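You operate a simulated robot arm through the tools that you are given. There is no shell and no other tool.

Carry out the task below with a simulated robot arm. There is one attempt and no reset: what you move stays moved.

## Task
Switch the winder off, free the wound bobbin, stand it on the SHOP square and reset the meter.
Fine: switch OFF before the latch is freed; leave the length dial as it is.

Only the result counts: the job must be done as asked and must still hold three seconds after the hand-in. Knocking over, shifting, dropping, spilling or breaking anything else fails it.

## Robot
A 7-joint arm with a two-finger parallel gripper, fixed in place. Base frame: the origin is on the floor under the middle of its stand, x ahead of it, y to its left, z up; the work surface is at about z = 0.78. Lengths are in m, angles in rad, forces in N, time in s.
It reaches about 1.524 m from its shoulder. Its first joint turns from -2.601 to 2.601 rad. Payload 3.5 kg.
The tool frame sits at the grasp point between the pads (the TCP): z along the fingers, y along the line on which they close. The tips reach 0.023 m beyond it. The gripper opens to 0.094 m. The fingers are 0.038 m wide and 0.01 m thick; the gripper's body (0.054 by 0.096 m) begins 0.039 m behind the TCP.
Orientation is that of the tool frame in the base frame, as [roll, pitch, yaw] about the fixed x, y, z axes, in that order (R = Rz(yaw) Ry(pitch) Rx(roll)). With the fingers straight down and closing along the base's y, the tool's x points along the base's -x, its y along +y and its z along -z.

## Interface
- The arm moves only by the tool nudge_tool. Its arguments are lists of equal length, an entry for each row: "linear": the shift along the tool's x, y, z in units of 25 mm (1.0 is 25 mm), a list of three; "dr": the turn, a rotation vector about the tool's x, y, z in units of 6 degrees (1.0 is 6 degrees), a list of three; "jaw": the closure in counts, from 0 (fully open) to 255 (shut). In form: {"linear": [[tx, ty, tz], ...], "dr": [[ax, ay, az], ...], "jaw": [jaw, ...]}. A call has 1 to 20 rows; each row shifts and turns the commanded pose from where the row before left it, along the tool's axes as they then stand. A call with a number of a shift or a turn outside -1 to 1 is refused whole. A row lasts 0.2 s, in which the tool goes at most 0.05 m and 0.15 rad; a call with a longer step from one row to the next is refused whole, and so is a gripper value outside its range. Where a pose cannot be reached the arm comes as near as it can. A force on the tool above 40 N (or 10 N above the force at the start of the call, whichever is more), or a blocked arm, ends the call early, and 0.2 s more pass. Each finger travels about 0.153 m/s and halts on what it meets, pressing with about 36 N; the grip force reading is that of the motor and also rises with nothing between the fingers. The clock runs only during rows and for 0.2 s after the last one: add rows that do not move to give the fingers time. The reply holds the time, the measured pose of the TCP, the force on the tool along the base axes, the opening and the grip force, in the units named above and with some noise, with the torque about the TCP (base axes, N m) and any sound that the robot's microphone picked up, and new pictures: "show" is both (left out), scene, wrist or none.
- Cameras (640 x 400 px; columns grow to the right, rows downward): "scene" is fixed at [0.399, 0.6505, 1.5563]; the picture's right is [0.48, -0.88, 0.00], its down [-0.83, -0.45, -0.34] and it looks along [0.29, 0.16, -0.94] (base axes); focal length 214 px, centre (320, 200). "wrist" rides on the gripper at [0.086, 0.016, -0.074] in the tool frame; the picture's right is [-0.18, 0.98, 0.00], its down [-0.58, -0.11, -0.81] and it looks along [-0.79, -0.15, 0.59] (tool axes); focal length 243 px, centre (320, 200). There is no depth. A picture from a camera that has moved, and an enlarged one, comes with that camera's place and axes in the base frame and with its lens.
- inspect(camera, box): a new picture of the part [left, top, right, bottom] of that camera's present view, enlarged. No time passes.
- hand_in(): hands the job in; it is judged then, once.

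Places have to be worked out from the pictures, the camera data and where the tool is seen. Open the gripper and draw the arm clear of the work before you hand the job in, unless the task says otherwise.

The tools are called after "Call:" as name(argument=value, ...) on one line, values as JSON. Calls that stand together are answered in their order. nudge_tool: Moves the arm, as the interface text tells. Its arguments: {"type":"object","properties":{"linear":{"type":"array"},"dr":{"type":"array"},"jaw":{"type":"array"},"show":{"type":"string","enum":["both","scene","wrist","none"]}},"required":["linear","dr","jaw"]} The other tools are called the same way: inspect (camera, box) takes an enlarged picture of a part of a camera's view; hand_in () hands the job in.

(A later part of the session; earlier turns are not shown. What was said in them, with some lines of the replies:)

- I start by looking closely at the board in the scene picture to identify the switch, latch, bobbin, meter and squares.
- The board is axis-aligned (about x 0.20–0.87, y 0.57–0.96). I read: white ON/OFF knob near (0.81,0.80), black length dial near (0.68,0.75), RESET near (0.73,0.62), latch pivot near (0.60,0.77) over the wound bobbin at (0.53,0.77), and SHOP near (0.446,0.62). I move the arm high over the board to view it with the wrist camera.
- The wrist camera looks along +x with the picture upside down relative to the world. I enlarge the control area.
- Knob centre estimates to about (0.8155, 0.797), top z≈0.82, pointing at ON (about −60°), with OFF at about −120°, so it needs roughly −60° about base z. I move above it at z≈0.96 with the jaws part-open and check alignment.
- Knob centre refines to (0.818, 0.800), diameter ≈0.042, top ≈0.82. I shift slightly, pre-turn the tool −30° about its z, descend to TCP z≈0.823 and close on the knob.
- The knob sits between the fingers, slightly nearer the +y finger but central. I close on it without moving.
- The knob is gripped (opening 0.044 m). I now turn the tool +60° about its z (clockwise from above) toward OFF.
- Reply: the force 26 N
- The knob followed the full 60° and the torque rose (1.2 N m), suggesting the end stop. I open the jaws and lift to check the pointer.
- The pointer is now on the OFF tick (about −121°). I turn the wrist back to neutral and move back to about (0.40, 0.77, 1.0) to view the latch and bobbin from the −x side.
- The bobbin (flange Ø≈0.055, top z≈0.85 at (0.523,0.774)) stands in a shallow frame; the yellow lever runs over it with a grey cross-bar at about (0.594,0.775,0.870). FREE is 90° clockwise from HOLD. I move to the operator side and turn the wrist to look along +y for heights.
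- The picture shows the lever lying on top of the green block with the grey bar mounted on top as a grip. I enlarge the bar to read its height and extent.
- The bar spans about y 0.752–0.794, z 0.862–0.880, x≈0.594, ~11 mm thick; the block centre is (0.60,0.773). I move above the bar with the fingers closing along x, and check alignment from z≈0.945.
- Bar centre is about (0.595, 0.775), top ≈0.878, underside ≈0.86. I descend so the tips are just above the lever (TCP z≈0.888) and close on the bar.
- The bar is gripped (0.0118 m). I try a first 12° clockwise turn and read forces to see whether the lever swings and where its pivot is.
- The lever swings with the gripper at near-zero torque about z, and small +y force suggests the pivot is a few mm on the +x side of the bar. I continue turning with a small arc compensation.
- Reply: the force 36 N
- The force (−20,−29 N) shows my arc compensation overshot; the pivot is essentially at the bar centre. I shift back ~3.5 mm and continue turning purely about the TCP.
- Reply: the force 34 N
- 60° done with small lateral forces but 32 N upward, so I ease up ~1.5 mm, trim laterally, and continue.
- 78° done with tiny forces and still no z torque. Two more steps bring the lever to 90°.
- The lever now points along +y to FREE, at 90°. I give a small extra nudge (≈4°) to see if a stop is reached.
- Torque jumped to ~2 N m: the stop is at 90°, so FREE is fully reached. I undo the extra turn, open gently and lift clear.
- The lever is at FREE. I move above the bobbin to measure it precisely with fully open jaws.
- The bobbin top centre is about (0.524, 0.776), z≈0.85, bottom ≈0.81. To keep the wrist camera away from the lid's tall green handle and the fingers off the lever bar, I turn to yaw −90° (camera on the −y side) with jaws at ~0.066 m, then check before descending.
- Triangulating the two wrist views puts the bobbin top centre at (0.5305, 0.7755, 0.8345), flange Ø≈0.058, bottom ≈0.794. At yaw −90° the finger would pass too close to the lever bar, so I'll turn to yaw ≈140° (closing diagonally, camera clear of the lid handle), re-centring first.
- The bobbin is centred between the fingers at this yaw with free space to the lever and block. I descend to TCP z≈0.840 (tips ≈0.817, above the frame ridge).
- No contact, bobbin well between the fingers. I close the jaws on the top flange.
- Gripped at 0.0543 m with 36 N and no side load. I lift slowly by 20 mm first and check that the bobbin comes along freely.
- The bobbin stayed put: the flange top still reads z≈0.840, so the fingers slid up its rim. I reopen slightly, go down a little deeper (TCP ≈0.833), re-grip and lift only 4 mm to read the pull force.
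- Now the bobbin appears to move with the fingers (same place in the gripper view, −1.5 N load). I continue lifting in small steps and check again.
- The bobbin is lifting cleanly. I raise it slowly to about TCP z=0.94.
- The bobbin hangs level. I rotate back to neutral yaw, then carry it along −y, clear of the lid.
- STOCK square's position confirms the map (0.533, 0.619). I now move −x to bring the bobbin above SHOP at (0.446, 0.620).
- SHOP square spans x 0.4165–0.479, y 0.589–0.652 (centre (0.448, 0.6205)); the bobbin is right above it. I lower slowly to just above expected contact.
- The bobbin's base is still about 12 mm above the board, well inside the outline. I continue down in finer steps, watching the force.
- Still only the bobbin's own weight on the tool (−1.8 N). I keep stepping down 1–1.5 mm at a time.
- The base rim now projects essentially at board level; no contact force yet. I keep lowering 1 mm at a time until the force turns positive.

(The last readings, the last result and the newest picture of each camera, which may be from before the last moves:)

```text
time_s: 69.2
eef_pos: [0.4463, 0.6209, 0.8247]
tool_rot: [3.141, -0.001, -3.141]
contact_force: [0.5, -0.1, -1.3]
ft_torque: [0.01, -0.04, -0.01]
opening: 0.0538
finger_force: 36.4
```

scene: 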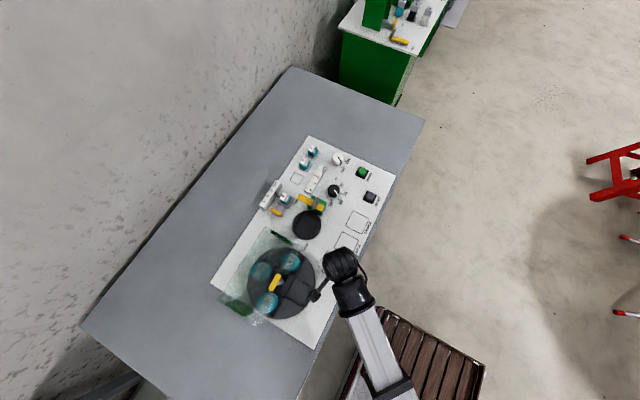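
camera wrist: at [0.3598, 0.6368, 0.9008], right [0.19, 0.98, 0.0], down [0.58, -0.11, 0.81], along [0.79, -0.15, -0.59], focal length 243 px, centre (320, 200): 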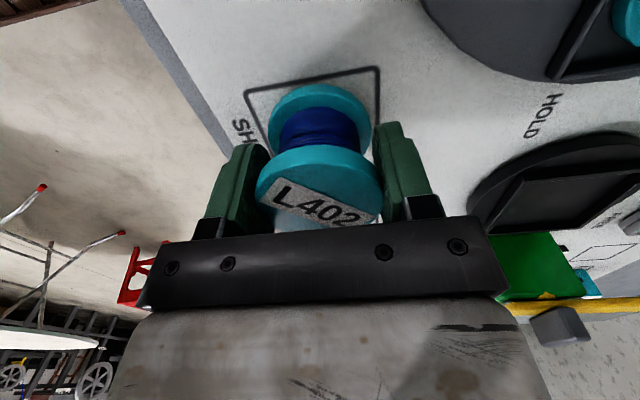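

Call:
nudge_tool(linear=[[0, 0, 0.05], [0, 0, 0]], dr=[[0, 0, 0], [0, 0, 0]], jaw=[255, 255], show="none")

Call:
nudge_tool(linear=[[0, 0, 0.05], [0, 0, 0]], dr=[[0, 0, 0], [0, 0, 0]], jaw=[255, 255], show="wrist")

Call:
inspect(camera="wrist", box=[200, 30, 440, 180])

```text
time_s: 69.8
eef_pos: [0.4463, 0.6204, 0.8246]
tool_rot: [-3.141, -0.001, 3.141]
contact_force: [0.2, -0.3, -1.4]
ft_torque: [0.02, 0.01, -0.01]
opening: 0.0536
finger_force: 36.6
```

```text
time_s: 70.4
eef_pos: [0.4474, 0.6207, 0.8218]
tool_rot: [-3.141, 0.0, 3.14]
contact_force: [-0.9, -0.1, -0.4]
ft_torque: [-0.03, -0.02, -0.03]
opening: 0.0536
finger_force: 35.6
camera wrist: at [0.3608, 0.637, 0.8965], right [0.19, 0.98, 0.0], down [0.58, -0.11, 0.81], along [0.79, -0.15, -0.59], focal length 243 px, centre (320, 200)
```

wrist: 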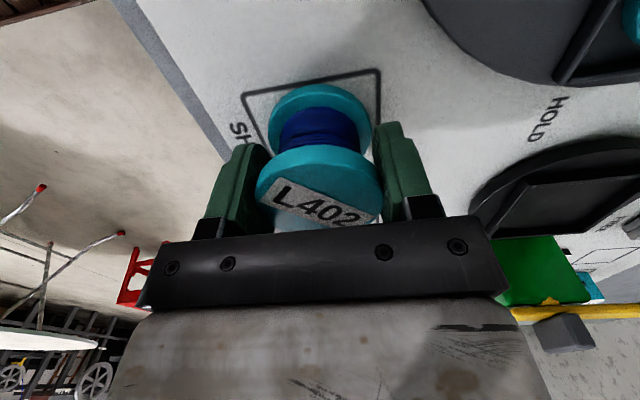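

```text
2.67 times, centred on (320, 105) of wrist
camera zoom: at [0.3608, 0.637, 0.8965], right [0.19, 0.98, 0.0], down [0.58, -0.11, 0.81], along [0.79, -0.15, -0.59], focal length 647 px, centre (320, 453)
```

zoom: 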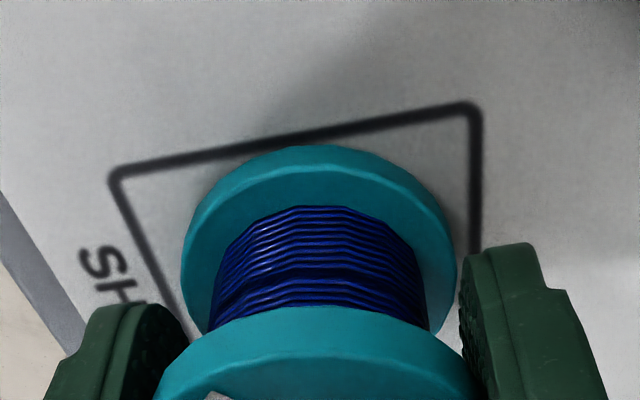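

Force is easing (−0.4 N), so contact is just beginning. I trim +1.5 mm in x to centre it, then lower again until the board takes the load.

Call:
nudge_tool(linear=[[-0.06, 0, -0.08], [0, 0, 0.08], [0, 0, 0.03], [0, 0, 0]], dr=[[0, 0, 0], [0, 0, 0], [0, 0, 0], [0, 0, 0]], jaw=[255, 255, 255, 255], show="none")

Call:
nudge_tool(linear=[[0, 0, 0.03], [0, 0, 0]], dr=[[0, 0, 0], [0, 0, 0]], jaw=[255, 255], show="none")

```text
time_s: 71.4
eef_pos: [0.4493, 0.6195, 0.8224]
tool_rot: [3.14, 0.0, 3.139]
contact_force: [3.8, 2.5, 23.5]
ft_torque: [-0.08, 0.14, -0.01]
opening: 0.0538
finger_force: 35.8
```

```text
time_s: 72.0
eef_pos: [0.447, 0.6201, 0.8206]
tool_rot: [3.14, 0.0, 3.14]
contact_force: [2.9, 3.0, 31.0]
ft_torque: [0.01, 0.04, 0.02]
opening: 0.0539
finger_force: 35.8
```

Contact confirmed (31 N down on the board). I back off ~2.5 mm of command to relieve the press, then open the fingers slowly.

Call:
nudge_tool(linear=[[0, 0, -0.05], [0, 0, -0.04], [0, 0, 0]], dr=[[0, 0, 0], [0, 0, 0], [0, 0, 0]], jaw=[255, 255, 255], show="none")

```text
time_s: 72.8
eef_pos: [0.4477, 0.6191, 0.8208]
tool_rot: [-3.141, 0.002, 3.139]
contact_force: [1.1, -0.5, -2.5]
ft_torque: [-0.01, 0.0, 0.04]
opening: 0.0535
finger_force: 36.2
```

Now about weight-only; I press down 1 mm for light contact and open gradually.

Call:
nudge_tool(linear=[[0, 0, 0.035], [0, 0, 0], [0, 0, 0], [0, 0, 0], [0, 0, 0], [0, 0, 0], [0, 0, 0], [0, 0, 0]], dr=[[0, 0, 0], [0, 0, 0], [0, 0, 0], [0, 0, 0], [0, 0, 0], [0, 0, 0], [0, 0, 0], [0, 0, 0]], jaw=[255, 150, 110, 104, 98, 88, 70, 60], show="wrist")

Call:
inspect(camera="wrist", box=[200, 30, 440, 230])

```text
time_s: 74.6
eef_pos: [0.4471, 0.6186, 0.8221]
tool_rot: [-3.14, 0.001, 3.14]
contact_force: [0.8, 0.8, 0.6]
ft_torque: [-0.02, 0.03, 0.05]
opening: 0.0719
finger_force: 0.1
camera wrist: at [0.3612, 0.6352, 0.8955], right [0.19, 0.98, 0.0], down [0.58, -0.11, 0.81], along [0.79, -0.15, -0.59], focal length 243 px, centre (320, 200)
```

wrist: 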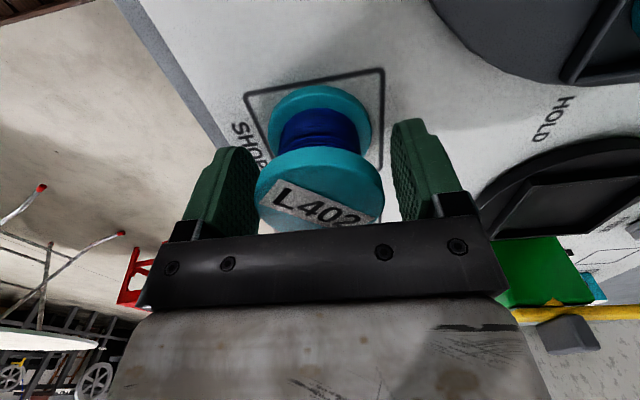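

```text
2.00 times, centred on (320, 130) of wrist
camera zoom: at [0.3612, 0.6352, 0.8955], right [0.19, 0.98, 0.0], down [0.58, -0.11, 0.81], along [0.79, -0.15, -0.59], focal length 485 px, centre (320, 340)
```

zoom: 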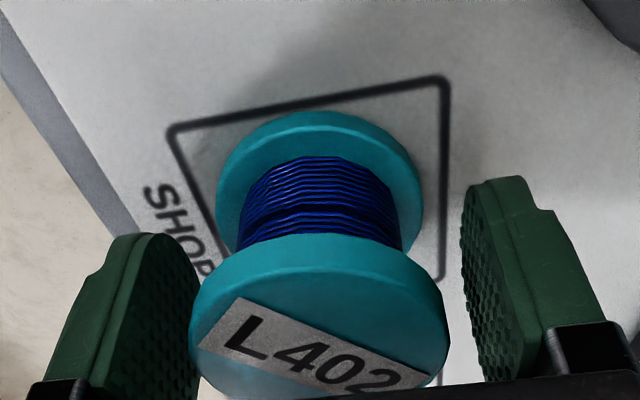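

The bobbin stands upright inside the SHOP outline and the fingers are off it. I open fully and lift straight up.

Call:
nudge_tool(linear=[[0, 0, 0], [0, 0, 0], [0, 0, -0.3], [0, 0, -0.5], [0, 0, -0.8], [0, 0, -1], [0, 0, -1], [0, 0, -1], [0, 0, -1], [0, 0, 0]], dr=[[0, 0, 0], [0, 0, 0], [0, 0, 0], [0, 0, 0], [0, 0, 0], [0, 0, 0], [0, 0, 0], [0, 0, 0], [0, 0, 0], [0, 0, 0]], jaw=[20, 0, 0, 0, 0, 0, 0, 0, 0, 0])

Call:
inspect(camera="wrist", box=[200, 0, 440, 150])

```text
time_s: 76.8
eef_pos: [0.4489, 0.6191, 0.9596]
tool_rot: [-3.141, -0.001, 3.14]
contact_force: [0.3, -0.3, -0.5]
ft_torque: [0.03, 0.0, -0.02]
opening: 0.0941
finger_force: 0.1
camera wrist: at [0.3619, 0.6353, 1.0327], right [0.19, 0.98, 0.0], down [0.58, -0.11, 0.81], along [0.79, -0.15, -0.59], focal length 243 px, centre (320, 200)
```

scene: 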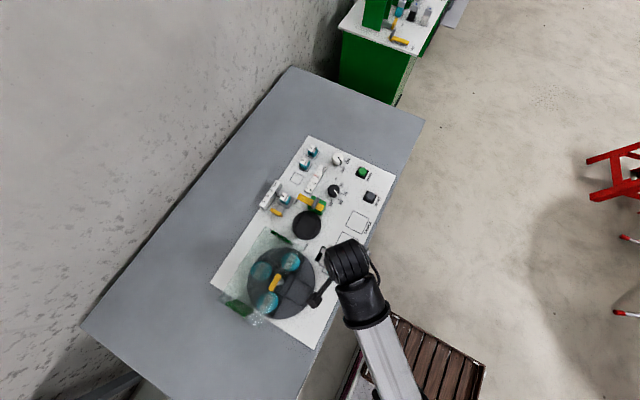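
wrist: 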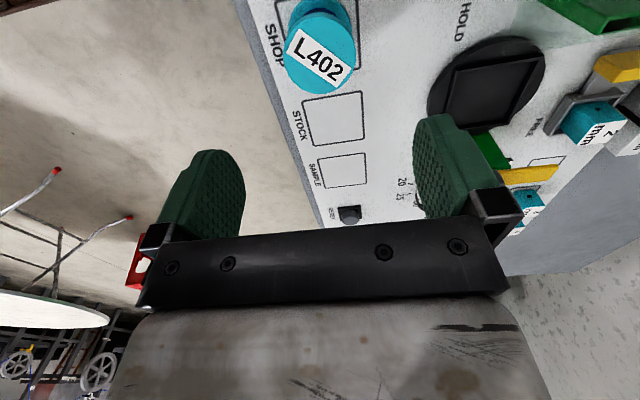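

```text
2.67 times, centred on (320, 75) of wrist
camera zoom: at [0.3619, 0.6353, 1.0327], right [0.19, 0.98, 0.0], down [0.58, -0.11, 0.81], along [0.79, -0.15, -0.59], focal length 647 px, centre (320, 533)
```

zoom: 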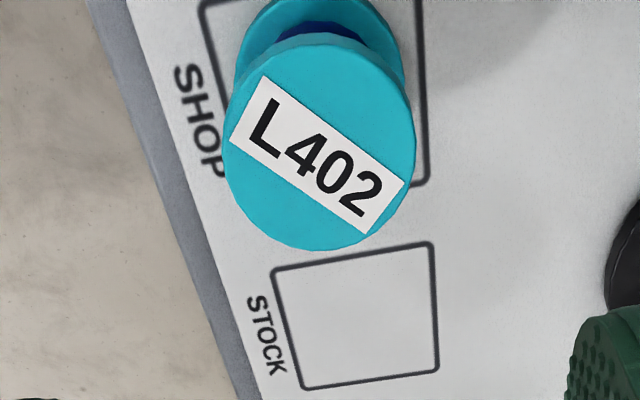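

The bobbin stands in the SHOP square. I close the fingers and move toward the RESET button (≈(0.73, 0.62)) at a safe height to measure it.

Call:
nudge_tool(linear=[[-0.98, 0, 0], [-0.98, 0, 0], [-0.98, 0, 0], [-0.98, 0, 0], [-0.98, 0, 0], [-0.98, 0, 0], [-0.98, 0, 0], [-0.98, 0, 0], [-0.98, 0, 0], [-0.98, 0, 0], [-0.98, 0, 0], [0, 0, 0]], dr=[[0, 0, 0], [0, 0, 0], [0, 0, 0], [0, 0, 0], [0, 0, 0], [0, 0, 0], [0, 0, 0], [0, 0, 0], [0, 0, 0], [0, 0, 0], [0, 0, 0], [0, 0, 0]], jaw=[0, 0, 60, 120, 180, 240, 255, 255, 255, 255, 255, 255])

Call:
inspect(camera="wrist", box=[240, 0, 400, 100])

Call:
inspect(camera="scene", box=[290, 190, 400, 300])

```text
time_s: 79.4
eef_pos: [0.7206, 0.621, 0.9629]
tool_rot: [-3.141, -0.001, 3.139]
contact_force: [1.0, 1.1, 0.4]
ft_torque: [-0.03, 0.01, 0.01]
opening: 0.0
finger_force: 36.6
camera wrist: at [0.6334, 0.6366, 1.0366], right [0.19, 0.98, 0.0], down [0.58, -0.11, 0.81], along [0.79, -0.15, -0.59], focal length 243 px, centre (320, 200)
```

scene: 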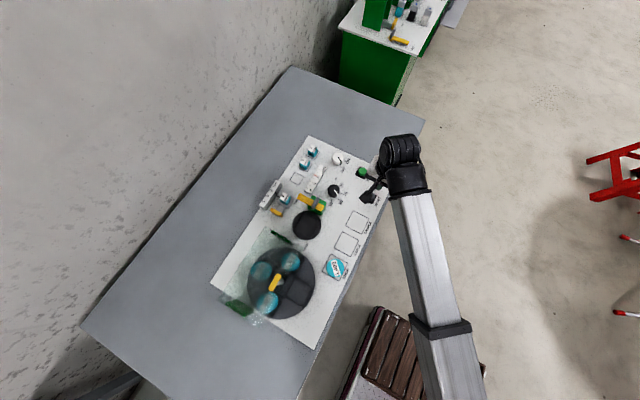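
wrist: 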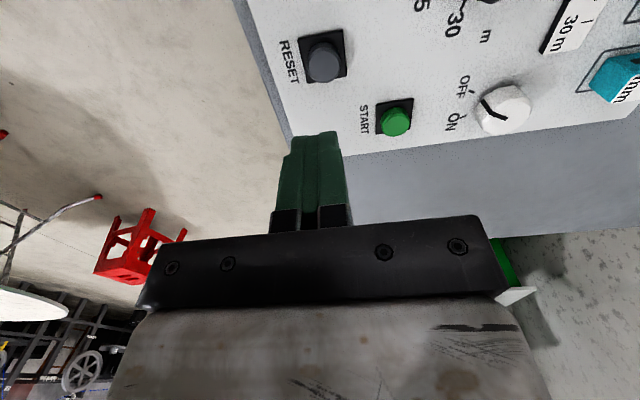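

```text
4.00 times, centred on (320, 50) of wrist
camera zoom: at [0.6334, 0.6366, 1.0366], right [0.19, 0.98, 0.0], down [0.58, -0.11, 0.81], along [0.79, -0.15, -0.59], focal length 970 px, centre (320, 800)
```

zoom: 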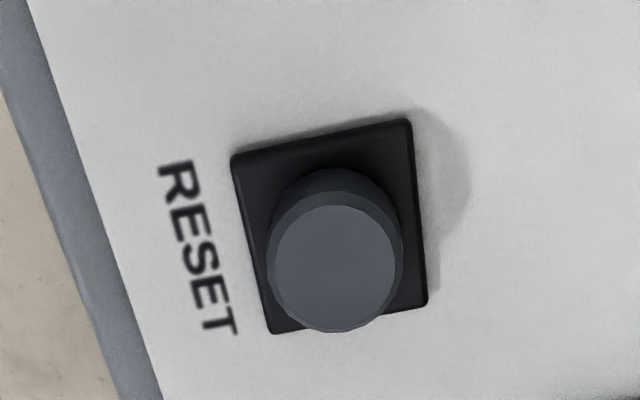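

```text
3.64 times, centred on (345, 245) of scene
camera zoom: at [0.399, 0.6505, 1.5563], right [0.48, -0.88, 0.0], down [-0.83, -0.45, -0.34], along [0.29, 0.16, -0.94], focal length 780 px, centre (229, 36)
```

zoom: 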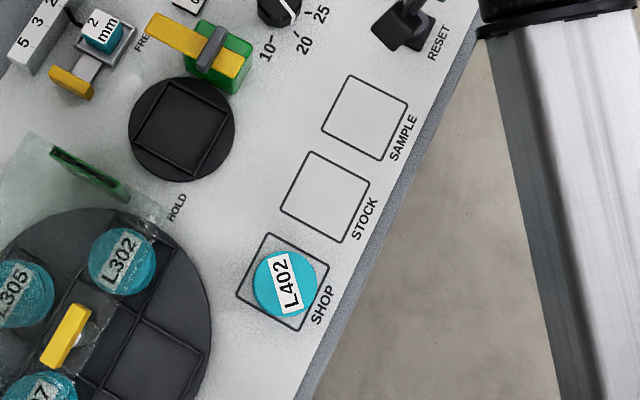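

L402 stands centred in SHOP and the lever is at FREE. RESET cap measures at (0.7357, 0.621), top z≈0.812; I move over it with closed fingers and descend to 10 mm above.

Call:
nudge_tool(linear=[[-0.6, 0, 0], [0, 0, 0.9], [0, 0, 0.9], [0, 0, 0.9], [0, 0, 0.9], [0, 0, 0.7], [0, 0, 0.4], [0, 0, 0]], dr=[[0, 0, 0], [0, 0, 0], [0, 0, 0], [0, 0, 0], [0, 0, 0], [0, 0, 0], [0, 0, 0], [0, 0, 0]], jaw=[255, 255, 255, 255, 255, 255, 255, 255])

Call:
inspect(camera="wrist", box=[220, 60, 420, 185])

Call:
inspect(camera="scene", box=[290, 150, 350, 210])

```text
time_s: 81.2
eef_pos: [0.7314, 0.6197, 0.8446]
tool_rot: [3.141, 0.0, 3.14]
contact_force: [0.1, 0.1, -0.6]
ft_torque: [0.01, 0.01, 0.01]
opening: 0.0
finger_force: 36.1
camera wrist: at [0.6466, 0.6361, 0.9184], right [0.19, 0.98, 0.0], down [0.58, -0.11, 0.81], along [0.79, -0.15, -0.59], focal length 243 px, centre (320, 200)
```

scene: 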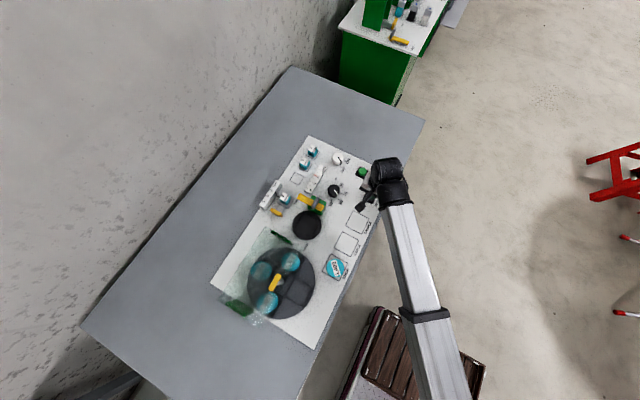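
wrist: 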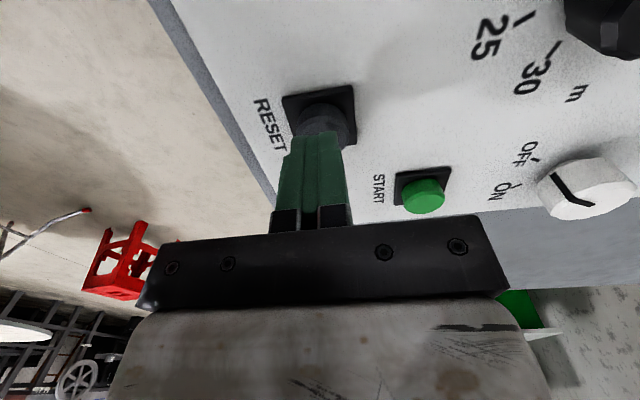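

```text
3.20 times, centred on (320, 122) of wrist
camera zoom: at [0.6466, 0.6361, 0.9184], right [0.19, 0.98, 0.0], down [0.58, -0.11, 0.81], along [0.79, -0.15, -0.59], focal length 776 px, centre (320, 448)
```

zoom: 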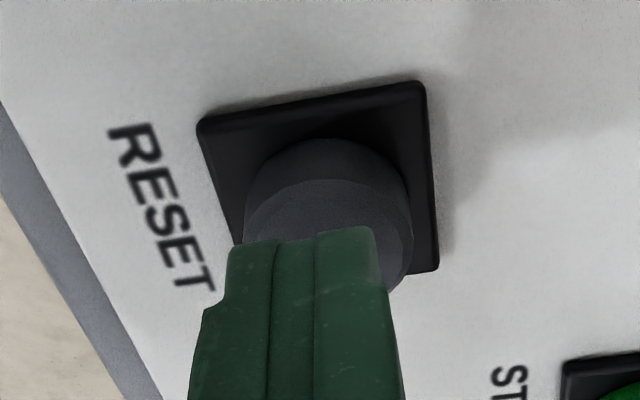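

```text
6.67 times, centred on (320, 180) of scene
camera zoom: at [0.399, 0.6505, 1.5563], right [0.48, -0.88, 0.0], down [-0.83, -0.45, -0.34], along [0.29, 0.16, -0.94], focal length 1430 px, centre (320, 333)
```

zoom: 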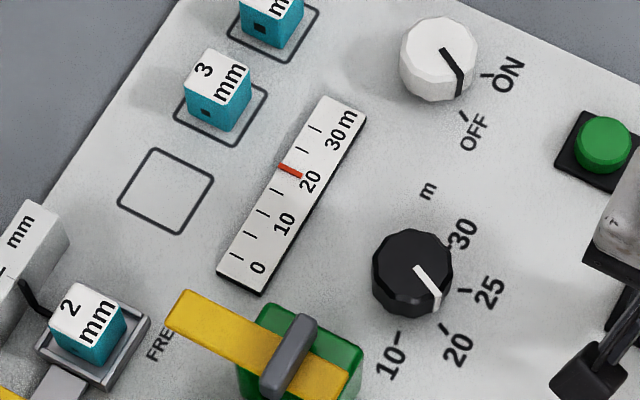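

The fingers hover over RESET; the meter reads about 22 m, switch OFF and lever FREE in the scene view. I trim slightly and press down in small steps.

Call:
nudge_tool(linear=[[-0.12, 0.04, 0], [0, 0, 0.2], [0, 0, 0.15], [0, 0, 0.1], [0, 0, 0.1], [0, 0, 0]], dr=[[0, 0, 0], [0, 0, 0], [0, 0, 0], [0, 0, 0], [0, 0, 0], [0, 0, 0]], jaw=[255, 255, 255, 255, 255, 255])

Call:
inspect(camera="scene", box=[290, 150, 350, 210])

```text
time_s: 82.6
eef_pos: [0.7358, 0.6204, 0.8306]
tool_rot: [3.141, 0.001, 3.141]
contact_force: [0.3, 0.1, 0.2]
ft_torque: [0.0, -0.02, 0.03]
opening: 0.0001
finger_force: 36.0
camera wrist: at [0.6488, 0.6372, 0.9038], right [0.19, 0.98, 0.0], down [0.58, -0.11, 0.81], along [0.79, -0.15, -0.59], focal length 243 px, centre (320, 200)
```

scene: 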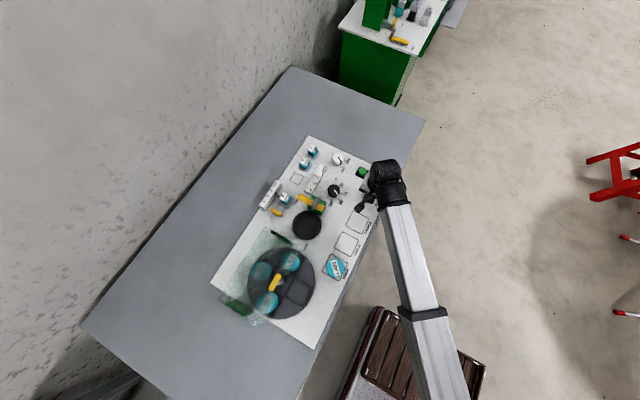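
wrist: 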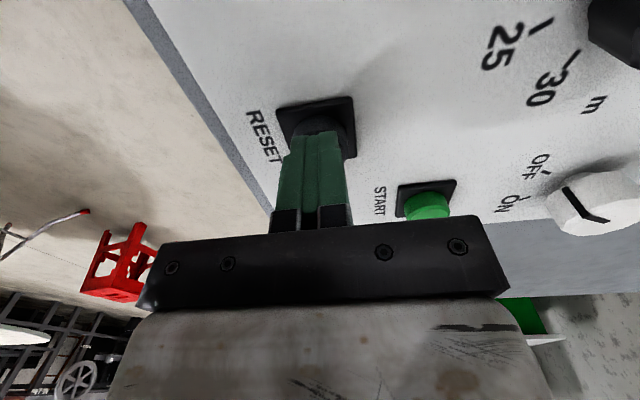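

```text
6.67 times, centred on (320, 180) of scene
camera zoom: at [0.399, 0.6505, 1.5563], right [0.48, -0.88, 0.0], down [-0.83, -0.45, -0.34], along [0.29, 0.16, -0.94], focal length 1430 px, centre (320, 333)
```

zoom: 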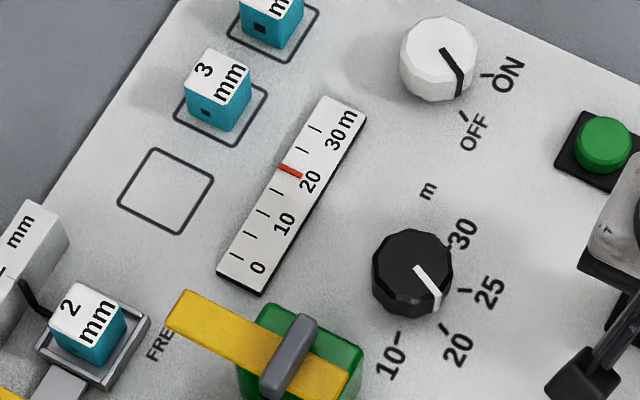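

No contact yet (TCP 0.831). I continue pressing down in small steps and watch the force.

Call:
nudge_tool(linear=[[0, 0, 0.1], [0, 0, 0.1], [0, 0, 0]], dr=[[0, 0, 0], [0, 0, 0], [0, 0, 0]], jaw=[255, 255, 255], show="none")

Call:
nudge_tool(linear=[[0, 0, 0.08], [0, 0, 0.08], [0, 0, 0]], dr=[[0, 0, 0], [0, 0, 0], [0, 0, 0]], jaw=[255, 255, 255], show="scene")

Call:
inspect(camera="scene", box=[290, 150, 350, 210])

```text
time_s: 83.4
eef_pos: [0.7356, 0.6217, 0.8257]
tool_rot: [-3.141, 0.001, 3.139]
contact_force: [-1.0, -0.8, 1.7]
ft_torque: [0.01, -0.02, -0.01]
opening: 0.0
finger_force: 36.4
```

```text
time_s: 84.2
eef_pos: [0.735, 0.6209, 0.8215]
tool_rot: [3.14, 0.001, 3.139]
contact_force: [0.5, 5.8, 15.2]
ft_torque: [0.11, -0.04, -0.01]
opening: 0.0
finger_force: 36.0
heard: click
```

scene: 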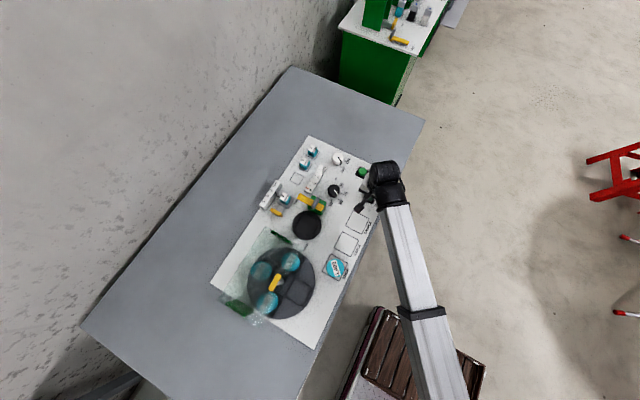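

```text
6.67 times, centred on (320, 180) of scene
camera zoom: at [0.399, 0.6505, 1.5563], right [0.48, -0.88, 0.0], down [-0.83, -0.45, -0.34], along [0.29, 0.16, -0.94], focal length 1430 px, centre (320, 333)
```

zoom: 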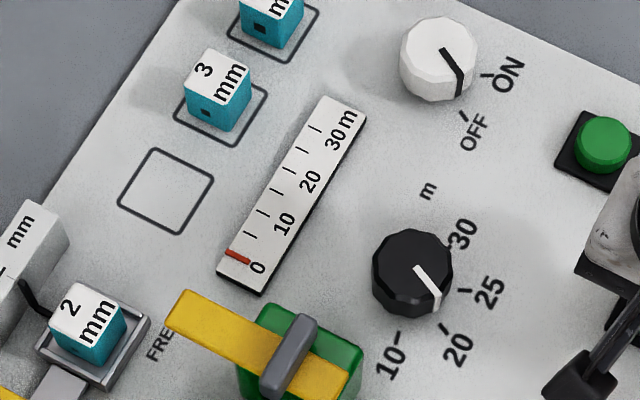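

A click was heard and the meter needle dropped to 0. I lift straight off the button, open the gripper and draw the arm up and away.

Call:
nudge_tool(linear=[[0, 0, -0.3], [0, 0, -0.6], [0, 0, -1], [0, 0, -1], [0, 0, -1], [0, 0, -1], [0, 0, -1], [0, 0, -1], [0, 0, -1], [0, 0, -1], [-0.5, -0.6, -1], [-0.5, -0.6, -1], [-0.5, -0.6, -1], [-0.5, -0.6, 0], [-0.5, -0.6, 0], [-0.5, -0.6, 0], [0, 0, 0], [0, 0, 0]], dr=[[0, 0, 0], [0, 0, 0], [0, 0, 0], [0, 0, 0], [0, 0, 0], [0, 0, 0], [0, 0, 0], [0, 0, 0], [0, 0, 0], [0, 0, 0], [0, 0, 0], [0, 0, 0], [0, 0, 0], [0, 0, 0], [0, 0, 0], [0, 0, 0], [0, 0, 0], [0, 0, 0]], jaw=[255, 255, 255, 255, 255, 255, 200, 100, 0, 0, 0, 0, 0, 0, 0, 0, 0, 0])

Call:
inspect(camera="scene", box=[240, 130, 400, 230])

Call:
inspect(camera="scene", box=[200, 200, 380, 350])

Call:
inspect(camera="scene", box=[310, 240, 360, 290])

```text
time_s: 88.0
eef_pos: [0.8083, 0.533, 1.1177]
tool_rot: [3.14, -0.002, 3.14]
contact_force: [0.0, 0.1, 0.7]
ft_torque: [-0.04, 0.01, 0.0]
opening: 0.0942
finger_force: 0.1
camera wrist: at [0.7219, 0.5479, 1.1919], right [0.19, 0.98, 0.0], down [0.58, -0.11, 0.81], along [0.79, -0.15, -0.59], focal length 243 px, centre (320, 200)
```

scene: 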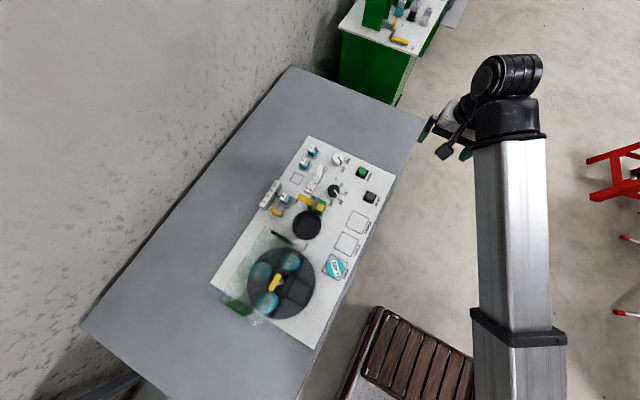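
wrist: 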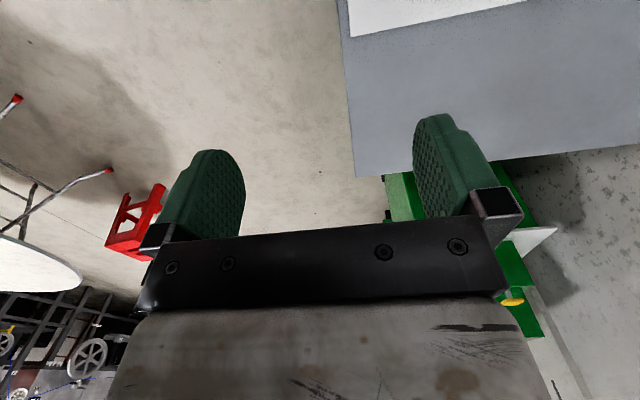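

```text
4.00 times, centred on (320, 180) of scene
camera zoom: at [0.399, 0.6505, 1.5563], right [0.48, -0.88, 0.0], down [-0.83, -0.45, -0.34], along [0.29, 0.16, -0.94], focal length 858 px, centre (320, 280)
```

zoom: 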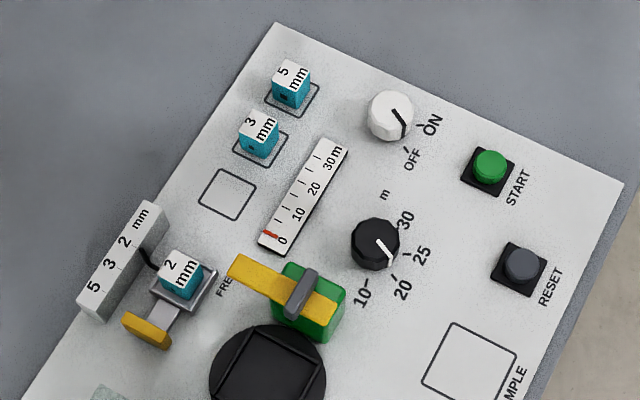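

```text
2.67 times, centred on (290, 275) of scene
camera zoom: at [0.399, 0.6505, 1.5563], right [0.48, -0.88, 0.0], down [-0.83, -0.45, -0.34], along [0.29, 0.16, -0.94], focal length 572 px, centre (400, 0)
```

zoom: 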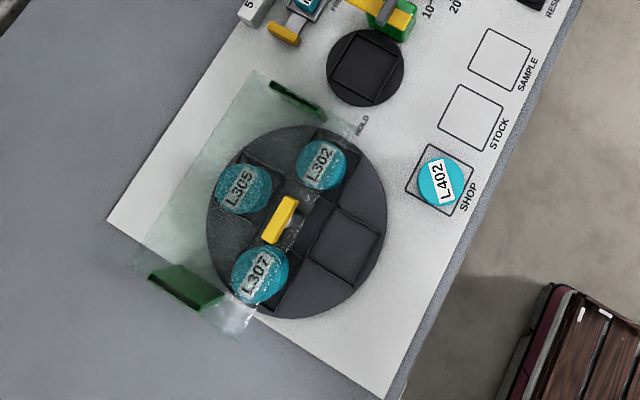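

```text
8.00 times, centred on (335, 265) of scene
camera zoom: at [0.399, 0.6505, 1.5563], right [0.48, -0.88, 0.0], down [-0.83, -0.45, -0.34], along [0.29, 0.16, -0.94], focal length 1716 px, centre (200, -320)
```

zoom: 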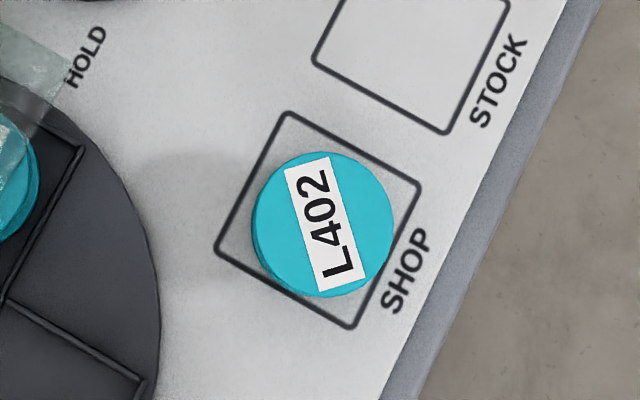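

Everything checks out: the switch points to OFF, the lever is at FREE, L402 stands upright inside SHOP and the meter is at 0. The dial and the other items look unchanged, the gripper is open and the arm is clear, so I hand in.

Call:
hand_in()

```text
The job is handed in.
```

The job is done and handed in; I don't have the judge's verdict, only what I could see before the hand-in.

- **Switch:** I turned the winder OFF first, before touching the latch, and the knob points to the OFF tick.
- **Latch:** I swung the lever 90° to its stop at FREE.
- **Bobbin:** The wound bobbin, L402, stands upright inside the SHOP square. On my first try at lifting it the fingers slid off the rim. I gripped it lower and it came up cleanly.
- **Meter:** I pressed RESET, heard a click, and the needle went to 0.
- **Everything else:** The length dial and the other bobbins and blocks look as they were at the start. The gripper is open and the arm is clear of the work.
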